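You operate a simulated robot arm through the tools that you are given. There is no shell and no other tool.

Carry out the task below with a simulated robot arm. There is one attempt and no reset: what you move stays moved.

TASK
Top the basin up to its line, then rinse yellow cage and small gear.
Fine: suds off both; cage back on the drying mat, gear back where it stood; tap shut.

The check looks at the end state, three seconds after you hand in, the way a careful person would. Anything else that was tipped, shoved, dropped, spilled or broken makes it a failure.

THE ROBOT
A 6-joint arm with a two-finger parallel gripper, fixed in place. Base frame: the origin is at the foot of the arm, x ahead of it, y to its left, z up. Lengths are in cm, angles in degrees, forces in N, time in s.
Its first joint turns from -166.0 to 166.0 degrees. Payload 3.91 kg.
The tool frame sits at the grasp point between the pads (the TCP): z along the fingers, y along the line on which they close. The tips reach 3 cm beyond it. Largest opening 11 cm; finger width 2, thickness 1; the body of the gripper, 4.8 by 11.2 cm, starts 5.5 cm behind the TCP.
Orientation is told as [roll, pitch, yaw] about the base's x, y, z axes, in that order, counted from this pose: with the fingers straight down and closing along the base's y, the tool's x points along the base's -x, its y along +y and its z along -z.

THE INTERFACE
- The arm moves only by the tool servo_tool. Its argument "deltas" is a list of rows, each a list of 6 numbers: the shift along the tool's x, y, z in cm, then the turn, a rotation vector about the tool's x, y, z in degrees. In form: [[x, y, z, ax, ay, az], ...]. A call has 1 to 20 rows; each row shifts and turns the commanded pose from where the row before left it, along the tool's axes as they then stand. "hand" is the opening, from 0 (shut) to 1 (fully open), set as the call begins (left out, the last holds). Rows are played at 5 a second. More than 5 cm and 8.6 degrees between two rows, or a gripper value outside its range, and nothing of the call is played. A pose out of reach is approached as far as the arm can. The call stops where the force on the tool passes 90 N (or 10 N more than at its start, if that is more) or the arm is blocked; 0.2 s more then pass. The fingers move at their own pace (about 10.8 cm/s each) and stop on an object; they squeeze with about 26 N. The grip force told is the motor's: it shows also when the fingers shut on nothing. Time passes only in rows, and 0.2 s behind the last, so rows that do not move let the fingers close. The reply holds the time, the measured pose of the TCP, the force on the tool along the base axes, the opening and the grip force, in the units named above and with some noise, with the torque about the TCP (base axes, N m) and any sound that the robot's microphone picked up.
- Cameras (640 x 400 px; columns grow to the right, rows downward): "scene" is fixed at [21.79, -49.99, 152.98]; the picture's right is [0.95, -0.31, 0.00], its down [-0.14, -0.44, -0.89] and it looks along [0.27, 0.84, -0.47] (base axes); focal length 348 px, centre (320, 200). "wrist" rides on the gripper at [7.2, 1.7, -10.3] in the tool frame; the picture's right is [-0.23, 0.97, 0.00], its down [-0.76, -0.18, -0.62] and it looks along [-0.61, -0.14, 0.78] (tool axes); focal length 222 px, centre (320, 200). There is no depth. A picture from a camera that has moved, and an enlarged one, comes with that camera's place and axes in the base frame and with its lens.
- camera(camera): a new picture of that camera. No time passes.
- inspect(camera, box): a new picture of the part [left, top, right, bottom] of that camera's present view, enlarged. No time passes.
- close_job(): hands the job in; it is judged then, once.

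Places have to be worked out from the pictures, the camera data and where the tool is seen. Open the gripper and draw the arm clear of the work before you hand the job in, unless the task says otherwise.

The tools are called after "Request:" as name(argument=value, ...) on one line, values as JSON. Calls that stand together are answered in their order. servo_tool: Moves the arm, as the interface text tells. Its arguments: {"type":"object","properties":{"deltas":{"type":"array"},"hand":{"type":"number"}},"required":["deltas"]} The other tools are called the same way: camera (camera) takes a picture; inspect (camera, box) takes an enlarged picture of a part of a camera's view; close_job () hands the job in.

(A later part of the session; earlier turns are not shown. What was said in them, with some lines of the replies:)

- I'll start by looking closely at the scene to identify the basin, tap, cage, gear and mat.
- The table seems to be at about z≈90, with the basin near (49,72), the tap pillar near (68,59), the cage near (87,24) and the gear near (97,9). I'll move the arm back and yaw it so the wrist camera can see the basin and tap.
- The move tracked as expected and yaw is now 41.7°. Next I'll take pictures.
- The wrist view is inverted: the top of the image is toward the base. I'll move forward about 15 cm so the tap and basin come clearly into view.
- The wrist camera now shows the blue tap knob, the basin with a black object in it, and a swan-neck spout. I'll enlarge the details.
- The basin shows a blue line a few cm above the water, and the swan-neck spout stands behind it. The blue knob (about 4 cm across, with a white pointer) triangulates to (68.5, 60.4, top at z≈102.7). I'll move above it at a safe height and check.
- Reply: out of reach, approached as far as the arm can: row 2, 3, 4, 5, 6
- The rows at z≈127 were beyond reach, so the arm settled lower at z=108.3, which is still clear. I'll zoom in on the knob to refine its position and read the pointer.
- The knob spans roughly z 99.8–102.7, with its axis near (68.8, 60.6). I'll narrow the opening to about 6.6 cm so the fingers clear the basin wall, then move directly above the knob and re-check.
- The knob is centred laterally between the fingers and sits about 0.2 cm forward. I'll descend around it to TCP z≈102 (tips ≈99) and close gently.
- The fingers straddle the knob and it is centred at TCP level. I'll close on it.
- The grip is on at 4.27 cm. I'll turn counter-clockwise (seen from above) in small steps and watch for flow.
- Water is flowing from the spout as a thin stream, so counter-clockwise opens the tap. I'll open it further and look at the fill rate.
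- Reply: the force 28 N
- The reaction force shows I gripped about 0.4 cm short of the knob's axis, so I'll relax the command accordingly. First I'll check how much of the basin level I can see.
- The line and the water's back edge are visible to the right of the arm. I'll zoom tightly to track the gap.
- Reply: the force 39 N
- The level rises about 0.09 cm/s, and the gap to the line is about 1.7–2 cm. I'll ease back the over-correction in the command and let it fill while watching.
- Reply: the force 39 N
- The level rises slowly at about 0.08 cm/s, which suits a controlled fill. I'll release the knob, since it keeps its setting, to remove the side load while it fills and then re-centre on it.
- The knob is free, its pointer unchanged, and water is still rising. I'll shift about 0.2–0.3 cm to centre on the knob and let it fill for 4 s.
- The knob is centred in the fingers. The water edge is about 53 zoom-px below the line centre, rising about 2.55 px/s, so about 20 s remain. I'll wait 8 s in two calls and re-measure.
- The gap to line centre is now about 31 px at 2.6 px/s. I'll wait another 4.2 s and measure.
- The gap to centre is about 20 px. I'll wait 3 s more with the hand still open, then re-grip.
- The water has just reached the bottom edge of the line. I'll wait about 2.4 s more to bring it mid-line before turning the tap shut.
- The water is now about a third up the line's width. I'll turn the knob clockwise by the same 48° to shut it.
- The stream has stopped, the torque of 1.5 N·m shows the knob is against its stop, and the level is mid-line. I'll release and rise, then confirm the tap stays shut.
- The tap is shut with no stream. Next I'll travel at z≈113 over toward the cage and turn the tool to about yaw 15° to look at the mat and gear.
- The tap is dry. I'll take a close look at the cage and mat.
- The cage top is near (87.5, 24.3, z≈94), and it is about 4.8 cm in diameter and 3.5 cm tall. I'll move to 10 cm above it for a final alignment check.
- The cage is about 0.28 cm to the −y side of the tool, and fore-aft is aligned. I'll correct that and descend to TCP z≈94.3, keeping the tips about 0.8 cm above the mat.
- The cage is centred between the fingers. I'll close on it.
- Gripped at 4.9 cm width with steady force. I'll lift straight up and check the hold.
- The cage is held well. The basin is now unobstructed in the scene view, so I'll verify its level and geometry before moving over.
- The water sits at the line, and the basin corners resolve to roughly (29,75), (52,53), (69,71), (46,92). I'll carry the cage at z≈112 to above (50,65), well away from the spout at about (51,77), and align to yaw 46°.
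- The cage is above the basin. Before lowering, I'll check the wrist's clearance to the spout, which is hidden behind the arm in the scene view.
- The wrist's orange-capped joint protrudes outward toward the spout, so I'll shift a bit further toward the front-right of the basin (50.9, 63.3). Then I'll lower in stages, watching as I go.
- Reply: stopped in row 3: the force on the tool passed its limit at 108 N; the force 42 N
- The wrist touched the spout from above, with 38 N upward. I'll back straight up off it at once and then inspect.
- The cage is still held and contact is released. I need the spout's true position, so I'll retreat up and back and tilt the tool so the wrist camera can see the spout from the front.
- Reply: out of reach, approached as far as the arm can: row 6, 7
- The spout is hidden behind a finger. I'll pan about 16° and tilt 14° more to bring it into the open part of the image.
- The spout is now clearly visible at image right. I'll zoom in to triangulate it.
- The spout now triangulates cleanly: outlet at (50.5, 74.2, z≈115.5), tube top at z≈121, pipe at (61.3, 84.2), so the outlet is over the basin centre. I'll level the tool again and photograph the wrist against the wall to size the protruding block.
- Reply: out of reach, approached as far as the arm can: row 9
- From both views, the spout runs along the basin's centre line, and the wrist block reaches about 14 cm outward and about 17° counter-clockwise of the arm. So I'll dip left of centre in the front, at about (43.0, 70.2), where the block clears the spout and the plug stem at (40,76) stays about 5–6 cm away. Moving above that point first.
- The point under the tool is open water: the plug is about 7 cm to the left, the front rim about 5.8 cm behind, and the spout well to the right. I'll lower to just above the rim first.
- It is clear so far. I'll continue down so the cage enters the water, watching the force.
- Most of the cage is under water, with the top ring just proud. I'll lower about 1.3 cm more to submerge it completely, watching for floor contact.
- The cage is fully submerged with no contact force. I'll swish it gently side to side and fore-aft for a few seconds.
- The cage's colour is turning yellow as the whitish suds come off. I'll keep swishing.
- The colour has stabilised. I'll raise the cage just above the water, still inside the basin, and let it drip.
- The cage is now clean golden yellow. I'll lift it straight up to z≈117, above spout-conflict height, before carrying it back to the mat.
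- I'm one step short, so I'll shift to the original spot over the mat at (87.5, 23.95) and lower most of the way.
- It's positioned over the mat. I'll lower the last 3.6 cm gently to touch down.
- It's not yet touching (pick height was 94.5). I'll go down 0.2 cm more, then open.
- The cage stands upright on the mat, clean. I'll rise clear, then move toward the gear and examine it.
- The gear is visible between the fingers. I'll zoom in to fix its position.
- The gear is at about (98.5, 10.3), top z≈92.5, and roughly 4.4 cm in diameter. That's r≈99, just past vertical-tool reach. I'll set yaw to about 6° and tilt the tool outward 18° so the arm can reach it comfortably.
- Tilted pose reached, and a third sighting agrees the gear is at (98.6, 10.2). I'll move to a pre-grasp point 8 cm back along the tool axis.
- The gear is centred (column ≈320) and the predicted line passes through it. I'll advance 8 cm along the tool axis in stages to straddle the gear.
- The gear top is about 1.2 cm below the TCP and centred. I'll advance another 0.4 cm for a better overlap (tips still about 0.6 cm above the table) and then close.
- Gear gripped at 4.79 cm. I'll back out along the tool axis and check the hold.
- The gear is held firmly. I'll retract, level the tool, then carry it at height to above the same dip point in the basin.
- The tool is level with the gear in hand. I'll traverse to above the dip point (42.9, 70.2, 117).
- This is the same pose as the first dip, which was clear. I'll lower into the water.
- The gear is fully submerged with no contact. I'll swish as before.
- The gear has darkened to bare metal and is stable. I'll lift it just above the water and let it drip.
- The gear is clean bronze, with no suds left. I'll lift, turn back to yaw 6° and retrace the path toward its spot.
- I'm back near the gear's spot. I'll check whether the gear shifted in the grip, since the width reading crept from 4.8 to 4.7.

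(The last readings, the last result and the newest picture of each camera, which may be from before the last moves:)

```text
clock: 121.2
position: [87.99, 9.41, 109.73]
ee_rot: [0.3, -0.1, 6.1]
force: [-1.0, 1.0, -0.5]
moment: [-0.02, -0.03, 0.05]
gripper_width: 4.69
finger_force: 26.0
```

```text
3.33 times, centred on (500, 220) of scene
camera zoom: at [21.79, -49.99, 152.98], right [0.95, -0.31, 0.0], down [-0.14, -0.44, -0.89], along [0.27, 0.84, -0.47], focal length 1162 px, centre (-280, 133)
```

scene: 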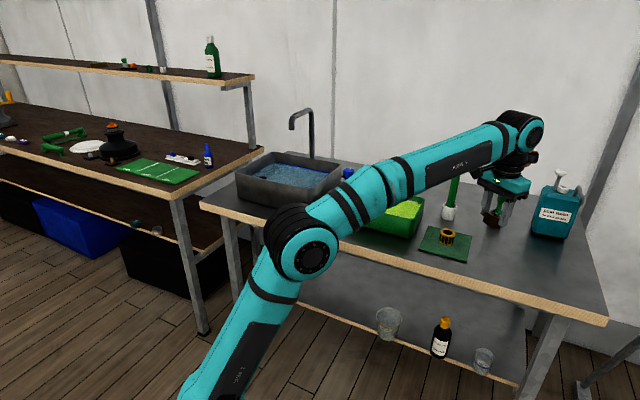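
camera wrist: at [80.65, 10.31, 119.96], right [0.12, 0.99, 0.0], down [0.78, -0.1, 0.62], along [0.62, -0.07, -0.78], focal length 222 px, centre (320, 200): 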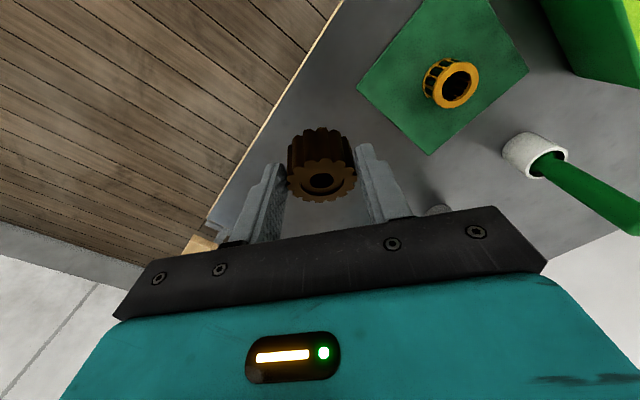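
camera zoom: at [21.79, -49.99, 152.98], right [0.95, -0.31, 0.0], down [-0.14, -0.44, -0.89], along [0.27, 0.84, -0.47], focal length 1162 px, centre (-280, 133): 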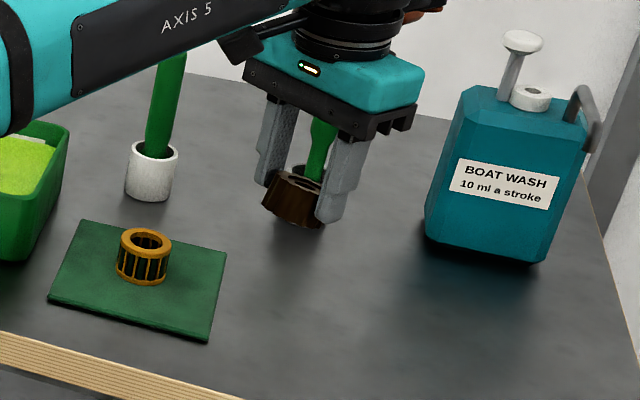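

The gear's pose in the grip is essentially unchanged. I'll re-tilt 18° and return to the pre-grasp point.

Request:
servo_tool(deltas=[[0, 0, 0, 0, -5.93, 0], [0, 0, 0, 0, -5.93, 0], [0, 0, 0, 0, -5.93, 0], [-1.553, 0, 3.31, 0, 0, 0], [-1.553, 0, 3.31, 0, 0, 0], [-1.553, 0, 3.31, 0, 0, 0], [0, 0, 0, 0, 0, 0]])

Request:
camera(camera="wrist")

Request:
inspect(camera="scene", box=[440, 170, 560, 290])

```text
clock: 122.8
position: [95.31, 10.07, 101.81]
ee_rot: [0.2, -17.8, 6.0]
force: [0.1, 0.1, -2.1]
moment: [-0.01, 0.07, 0.01]
gripper_width: 4.66
finger_force: 25.5
```

```text
taken
camera wrist: at [85.19, 10.7, 109.22], right [0.11, 0.99, 0.07], down [0.55, -0.12, 0.83], along [0.83, -0.05, -0.56], focal length 222 px, centre (320, 200)
```

wrist: 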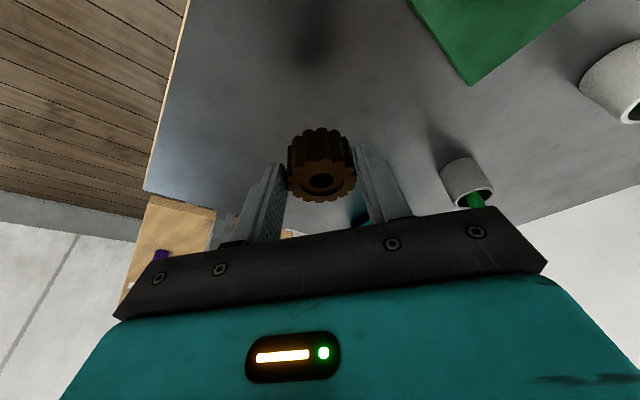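

```text
3.33 times, centred on (500, 230) of scene
camera zoom: at [21.79, -49.99, 152.98], right [0.95, -0.31, 0.0], down [-0.14, -0.44, -0.89], along [0.27, 0.84, -0.47], focal length 1162 px, centre (-280, 100)
```

zoom: 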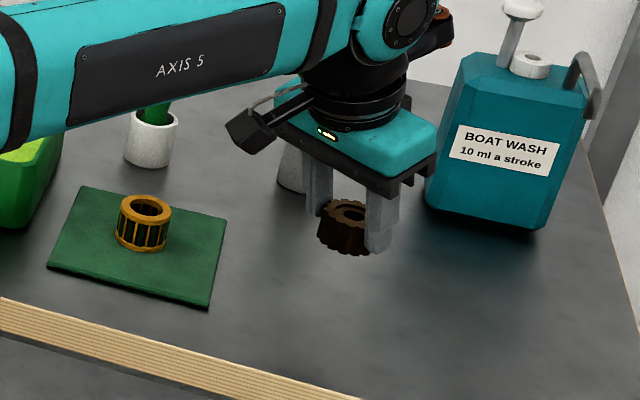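

I'm at the pre-place point, matching the pick path within about 0.2 cm. I'll advance along the tool axis to just above the original spot.

Request:
servo_tool(deltas=[[0, -0.08, 3, 0, 0, 0], [0, 0, 2.5, 0, 0, 0], [0, 0, 1.3, 0, 0, 0], [0, 0, 0.7, 0, 0, 0], [0, 0, 0.3, 0, 0, 0], [0, 0, 0, 0, 0, 0]])

Request:
inspect(camera="scene", box=[460, 190, 560, 290])

```text
clock: 124.2
position: [97.77, 10.2, 94.17]
ee_rot: [0.3, -17.7, 6.0]
force: [-0.2, 0.5, -0.9]
moment: [0.02, 0.03, -0.03]
gripper_width: 4.65
finger_force: 26.0
```

```text
4.00 times, centred on (510, 240) of scene
camera zoom: at [21.79, -49.99, 152.98], right [0.95, -0.31, 0.0], down [-0.14, -0.44, -0.89], along [0.27, 0.84, -0.47], focal length 1394 px, centre (-440, 40)
```

zoom: 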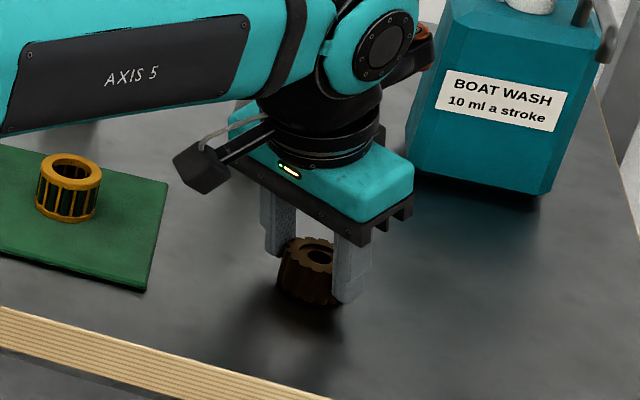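

About 0.2 cm remains. I'll lower vertically in tiny steps until there's contact or pick height.

Request:
servo_tool(deltas=[[0.03, 0, 0.1, 0, 0, 0], [0.03, 0, 0.1, 0, 0, 0], [0, 0, 0, 0, 0, 0]])

Request:
servo_tool(deltas=[[0.015, 0, 0.05, 0, 0, 0], [0, 0, 0, 0, 0, 0]])

Request:
inspect(camera="scene", box=[470, 225, 550, 285])

```text
clock: 125.0
position: [97.89, 10.3, 94.03]
ee_rot: [0.4, -17.8, 5.9]
force: [0.2, -0.3, -0.7]
moment: [0.02, -0.01, -0.01]
gripper_width: 4.64
finger_force: 26.0
```

```text
clock: 125.7
position: [97.88, 10.22, 93.95]
ee_rot: [0.3, -17.8, 5.9]
force: [-0.7, 0.1, -2.1]
moment: [-0.01, 0.06, 0.0]
gripper_width: 4.31
finger_force: 25.9
```

```text
6.67 times, centred on (510, 255) of scene
camera zoom: at [21.79, -49.99, 152.98], right [0.95, -0.31, 0.0], down [-0.14, -0.44, -0.89], along [0.27, 0.84, -0.47], focal length 2323 px, centre (-947, -167)
```

zoom: 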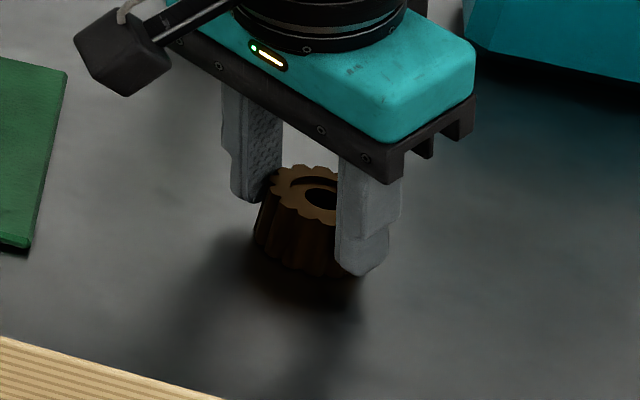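

The width dropped to 4.31, so the teeth have settled a notch in the pads. I'll look closely before releasing.

Request:
inspect(camera="wrist", box=[220, 90, 420, 240])

Request:
servo_tool(deltas=[[0, 0, 0, 0, 0, 0]])

Request:
inspect(camera="scene", box=[480, 235, 530, 275])

```text
2.67 times, centred on (320, 165) of wrist
camera zoom: at [87.7, 10.92, 101.56], right [0.11, 0.99, 0.07], down [0.55, -0.12, 0.83], along [0.83, -0.05, -0.56], focal length 592 px, centre (320, 293)
```

zoom: 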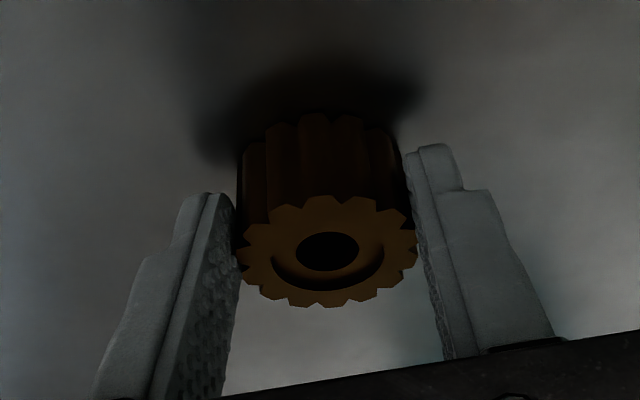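

```text
clock: 126.0
position: [97.76, 10.33, 94.04]
ee_rot: [0.3, -17.7, 6.0]
force: [-0.5, 0.1, -2.1]
moment: [-0.03, 0.01, 0.01]
gripper_width: 4.3
finger_force: 25.7
```

```text
10.00 times, centred on (505, 255) of scene
camera zoom: at [21.79, -49.99, 152.98], right [0.95, -0.31, 0.0], down [-0.14, -0.44, -0.89], along [0.27, 0.84, -0.47], focal length 3485 px, centre (-1530, -350)
```

zoom: 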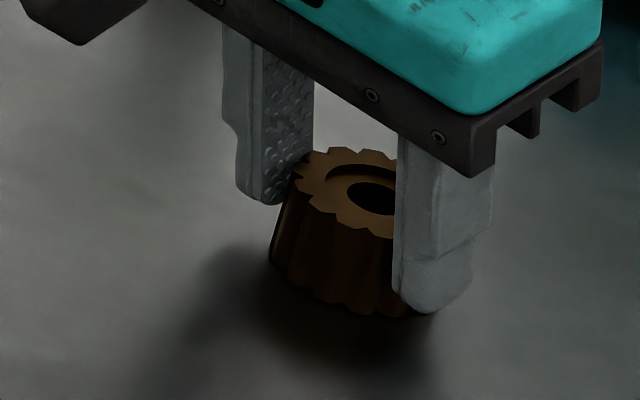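

Compared with its original picture, the gear looks about 0.3 cm too high, and there's no table reaction yet. I'll lower vertically in 0.1 cm steps.

Request:
servo_tool(deltas=[[0.031, 0, 0.095, 0, 0, 0], [0.031, 0, 0.095, 0, 0, 0], [0, 0, 0, 0, 0, 0]])

Request:
inspect(camera="scene", box=[470, 225, 550, 285])

Request:
inspect(camera="wrist", box=[220, 90, 420, 240])

```text
clock: 126.8
position: [97.76, 10.17, 93.92]
ee_rot: [0.3, -17.9, 6.0]
force: [-0.4, 1.7, 8.9]
moment: [-0.06, 0.06, -0.04]
gripper_width: 4.3
finger_force: 26.2
```

```text
6.67 times, centred on (510, 255) of scene
camera zoom: at [21.79, -49.99, 152.98], right [0.95, -0.31, 0.0], down [-0.14, -0.44, -0.89], along [0.27, 0.84, -0.47], focal length 2323 px, centre (-947, -167)
```

zoom: 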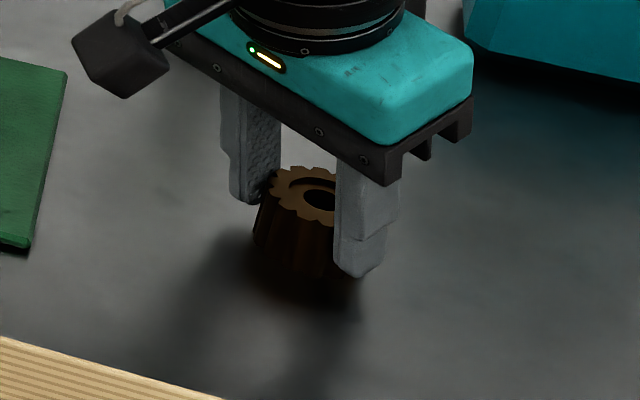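

```text
2.67 times, centred on (320, 165) of wrist
camera zoom: at [87.64, 10.93, 101.47], right [0.11, 0.99, 0.07], down [0.55, -0.12, 0.83], along [0.83, -0.05, -0.56], focal length 592 px, centre (320, 293)
```

zoom: 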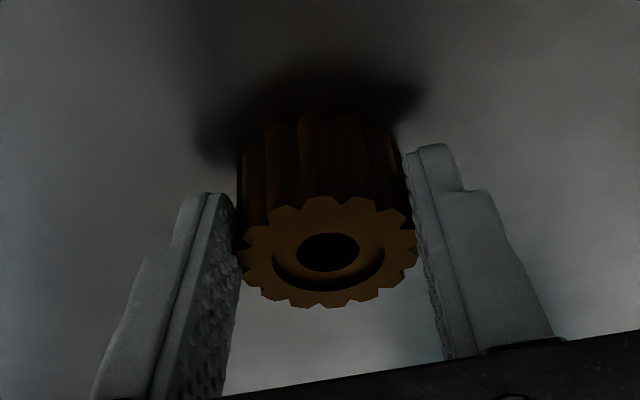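

The gear is now touching the table (9 N). The picture shows it about 0.27 cm forward of its original outline, so I'll ease up slightly, nudge back that much, and set it down again.

Request:
servo_tool(deltas=[[-0.062, 0, -0.19, 0, 0, 0], [0.257, 0, -0.083, 0, 0, 0], [0.046, 0, 0.143, 0, 0, 0], [0, 0, 0, 0, 0, 0]])

Request:
inspect(camera="scene", box=[470, 225, 550, 285])

```text
clock: 127.8
position: [97.51, 10.17, 93.9]
ee_rot: [0.3, -17.9, 5.8]
force: [2.9, -0.4, 11.2]
moment: [-0.05, -0.04, -0.04]
gripper_width: 4.25
finger_force: 25.9
```

```text
6.67 times, centred on (510, 255) of scene
camera zoom: at [21.79, -49.99, 152.98], right [0.95, -0.31, 0.0], down [-0.14, -0.44, -0.89], along [0.27, 0.84, -0.47], focal length 2323 px, centre (-947, -167)
```

zoom: 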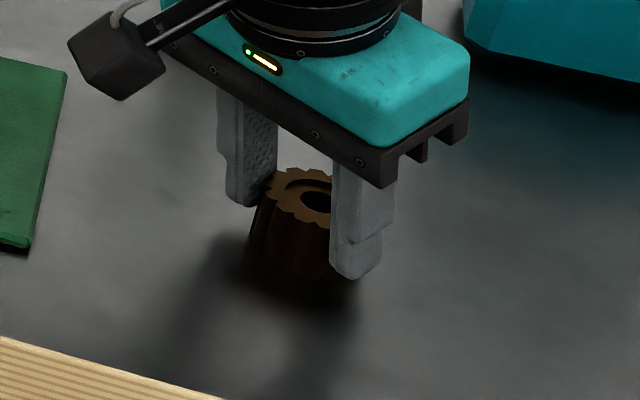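

The gear's outline now matches the original within a couple of mm, and it's resting on the table. I'll release it.

Request:
servo_tool(deltas=[[0, 0, 0, 0, 0, 0], [0, 0, 0, 0, 0, 0], [0, 0, 0, 0, 0, 0]], hand=0.6)

Request:
inspect(camera="scene", box=[470, 225, 550, 285])

Request:
inspect(camera="wrist", box=[220, 90, 420, 240])

```text
clock: 128.7
position: [97.55, 10.22, 93.74]
ee_rot: [0.2, -17.8, 6.0]
force: [-0.7, -0.1, -0.2]
moment: [-0.04, -0.01, -0.01]
gripper_width: 6.58
finger_force: 0.0
```

```text
6.67 times, centred on (510, 255) of scene
camera zoom: at [21.79, -49.99, 152.98], right [0.95, -0.31, 0.0], down [-0.14, -0.44, -0.89], along [0.27, 0.84, -0.47], focal length 2323 px, centre (-947, -167)
```

zoom: 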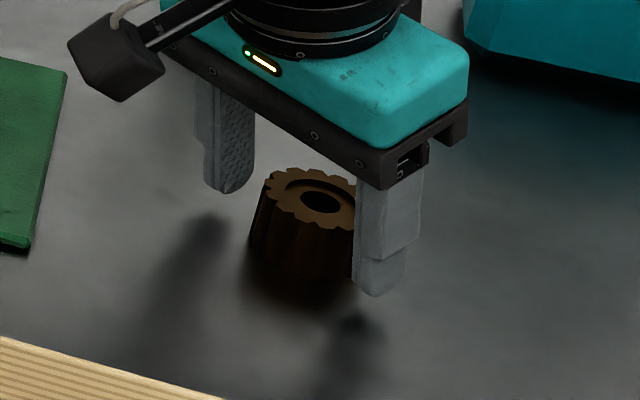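

```text
2.67 times, centred on (320, 165) of wrist
camera zoom: at [87.41, 10.89, 101.38], right [0.11, 0.99, 0.07], down [0.55, -0.12, 0.83], along [0.83, -0.05, -0.56], focal length 592 px, centre (320, 293)
```

zoom: 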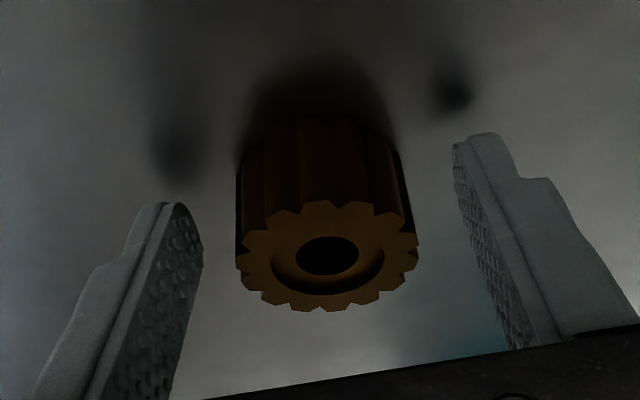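

The gear stands flat and free, within about 2 mm of its original place. I'll back off along the tool axis and retract.

Request:
servo_tool(deltas=[[0, 0, -1.5, 0, 0, 0], [0, 0, -2.5, 0, 0, 0], [0, 0, -4, 0, 0, 0], [1.553, 0, -3.31, 0, 0, 0], [1.553, 0, -3.31, 0, 0, 0], [1.553, 0, -3.31, 0, 0, 0], [0, 0, 0, 0, 5.93, 0], [0, 0, 0, 0, 5.93, 0], [0, 0, 0, 0, 5.93, 0]])

Request:
servo_tool(deltas=[[4.5, 0, -1.5, 0, 0, 0], [4.5, 0, -1.5, 0, 0, 0], [4.5, 0, -1.5, 0, 0, 0], [4.5, 0, -1.5, 0, 0, 0], [4.5, 0, -1.5, 0, 0, 0], [4.5, 0, -1.5, 0, 0, 0], [4.5, 0, -1.5, 0, 0, 0]], hand=1)

Request:
camera(camera="scene")

Request:
camera(camera="wrist")

```text
clock: 130.7
position: [87.67, 9.1, 109.55]
ee_rot: [0.3, 0.0, 6.0]
force: [-0.9, 0.0, 0.6]
moment: [0.0, -0.04, 0.04]
gripper_width: 6.62
finger_force: 0.0
```

```text
clock: 132.2
position: [56.39, 5.65, 119.97]
ee_rot: [0.4, 0.1, 6.0]
force: [1.3, -0.5, -0.3]
moment: [0.0, 0.09, -0.03]
gripper_width: 10.98
finger_force: 0.0
```

```text
taken
```

scene: 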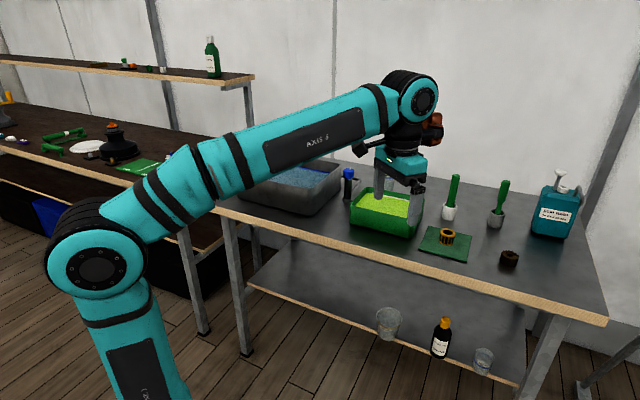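

```text
taken
camera wrist: at [49.06, 6.65, 130.32], right [0.12, 0.99, 0.0], down [0.78, -0.1, 0.62], along [0.62, -0.07, -0.78], focal length 222 px, centre (320, 200)
```

wrist: 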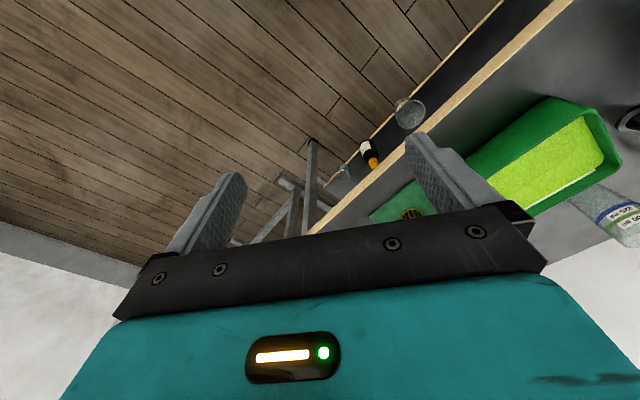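

Both parts are in place. I'll move the arm back to its start pose so the basin, tap and table are all visible for a final check.

Request:
servo_tool(deltas=[[0.475, 3.6, -1.75, 0, 0, 0], [0.475, 3.6, -1.75, 0, 0, 0], [0.475, 3.6, -1.75, 0, 0, 0], [0.475, 3.6, -1.75, 0, 0, 0], [0, 0, 0, 0, 0, 6], [0, 0, 0, 0, 0, 0]])

Request:
camera(camera="scene")

Request:
inspect(camera="scene", box=[275, 150, 339, 190])

Request:
inspect(camera="scene", box=[220, 95, 380, 220])

Request:
inspect(camera="scene", box=[415, 215, 535, 290])

Request:
inspect(camera="scene", box=[470, 225, 550, 285])

```text
clock: 133.7
position: [52.92, 19.82, 127.08]
ee_rot: [0.3, 0.0, 0.0]
force: [-0.2, 0.3, 0.6]
moment: [-0.04, -0.02, 0.0]
gripper_width: 11.0
finger_force: 0.0
```

```text
taken
```

scene: 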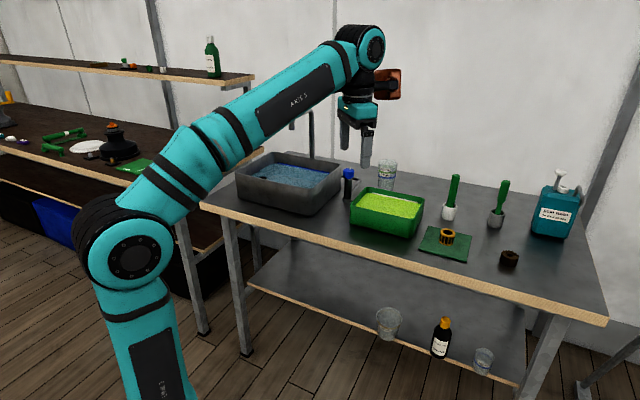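

```text
10.00 times, centred on (307, 170) of scene
camera zoom: at [21.79, -49.99, 152.98], right [0.95, -0.31, 0.0], down [-0.14, -0.44, -0.89], along [0.27, 0.84, -0.47], focal length 3485 px, centre (450, 500)
```

zoom: 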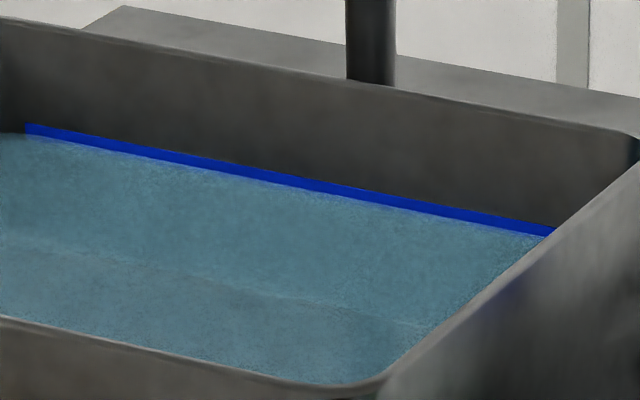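

```text
3.20 times, centred on (300, 158) of scene
camera zoom: at [21.79, -49.99, 152.98], right [0.95, -0.31, 0.0], down [-0.14, -0.44, -0.89], along [0.27, 0.84, -0.47], focal length 1115 px, centre (384, 336)
```

zoom: 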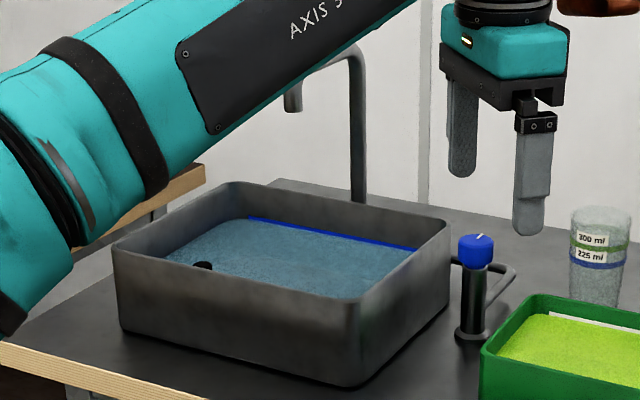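

```text
5.33 times, centred on (475, 252) of scene
camera zoom: at [21.79, -49.99, 152.98], right [0.95, -0.31, 0.0], down [-0.14, -0.44, -0.89], along [0.27, 0.84, -0.47], focal length 1859 px, centre (-507, -80)
```

zoom: 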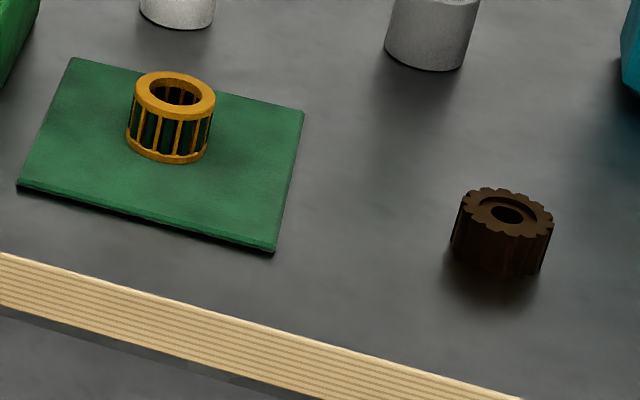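

```text
6.67 times, centred on (510, 255) of scene
camera zoom: at [21.79, -49.99, 152.98], right [0.95, -0.31, 0.0], down [-0.14, -0.44, -0.89], along [0.27, 0.84, -0.47], focal length 2323 px, centre (-947, -167)
```

zoom: 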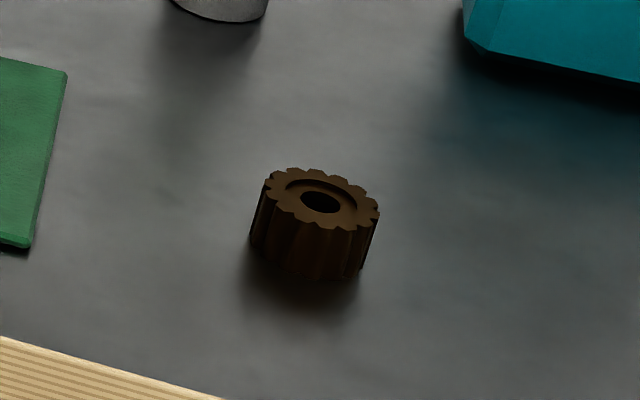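

Final check: the water is at the blue line and the tap is shut with no stream. The clean yellow cage stands on the mat, and the clean gear is within about 2 mm of its original spot. Nothing else has moved: the spout outlet is at the same pixel position as before the contact. The gripper is open and the arm is clear, so I'm handing in.

Request:
close_job()

```text
The job is handed in.
```

The basin is topped up to its blue line, and the cage and gear are rinsed. The job is handed in; no verdict has come back yet.

- **Basin:** the water sits at about the middle of the line, and the level looked unchanged after rinsing.
- **Tap:** it is shut, with the knob against its stop and no water running from the spout.
- **Yellow cage:** the whitish film of suds came off, leaving it clean and yellow. It stands on the drying mat where it was.
- **Small gear:** it came out clean bronze and stands within about 2 mm of where it was. It may be turned slightly on its own axis, because the teeth shifted in the grip as I set it down.
- **Contact with the spout:** while moving the cage over the basin, the arm's wrist pressed on the spout, peaking at 108 N on the tool. I backed off at once. The spout is in the same position in the pictures as before, and the cage stayed in the gripper.

I saw nothing else moved and no water on the table in the final pictures. The gripper is open and the arm is back at its starting position.
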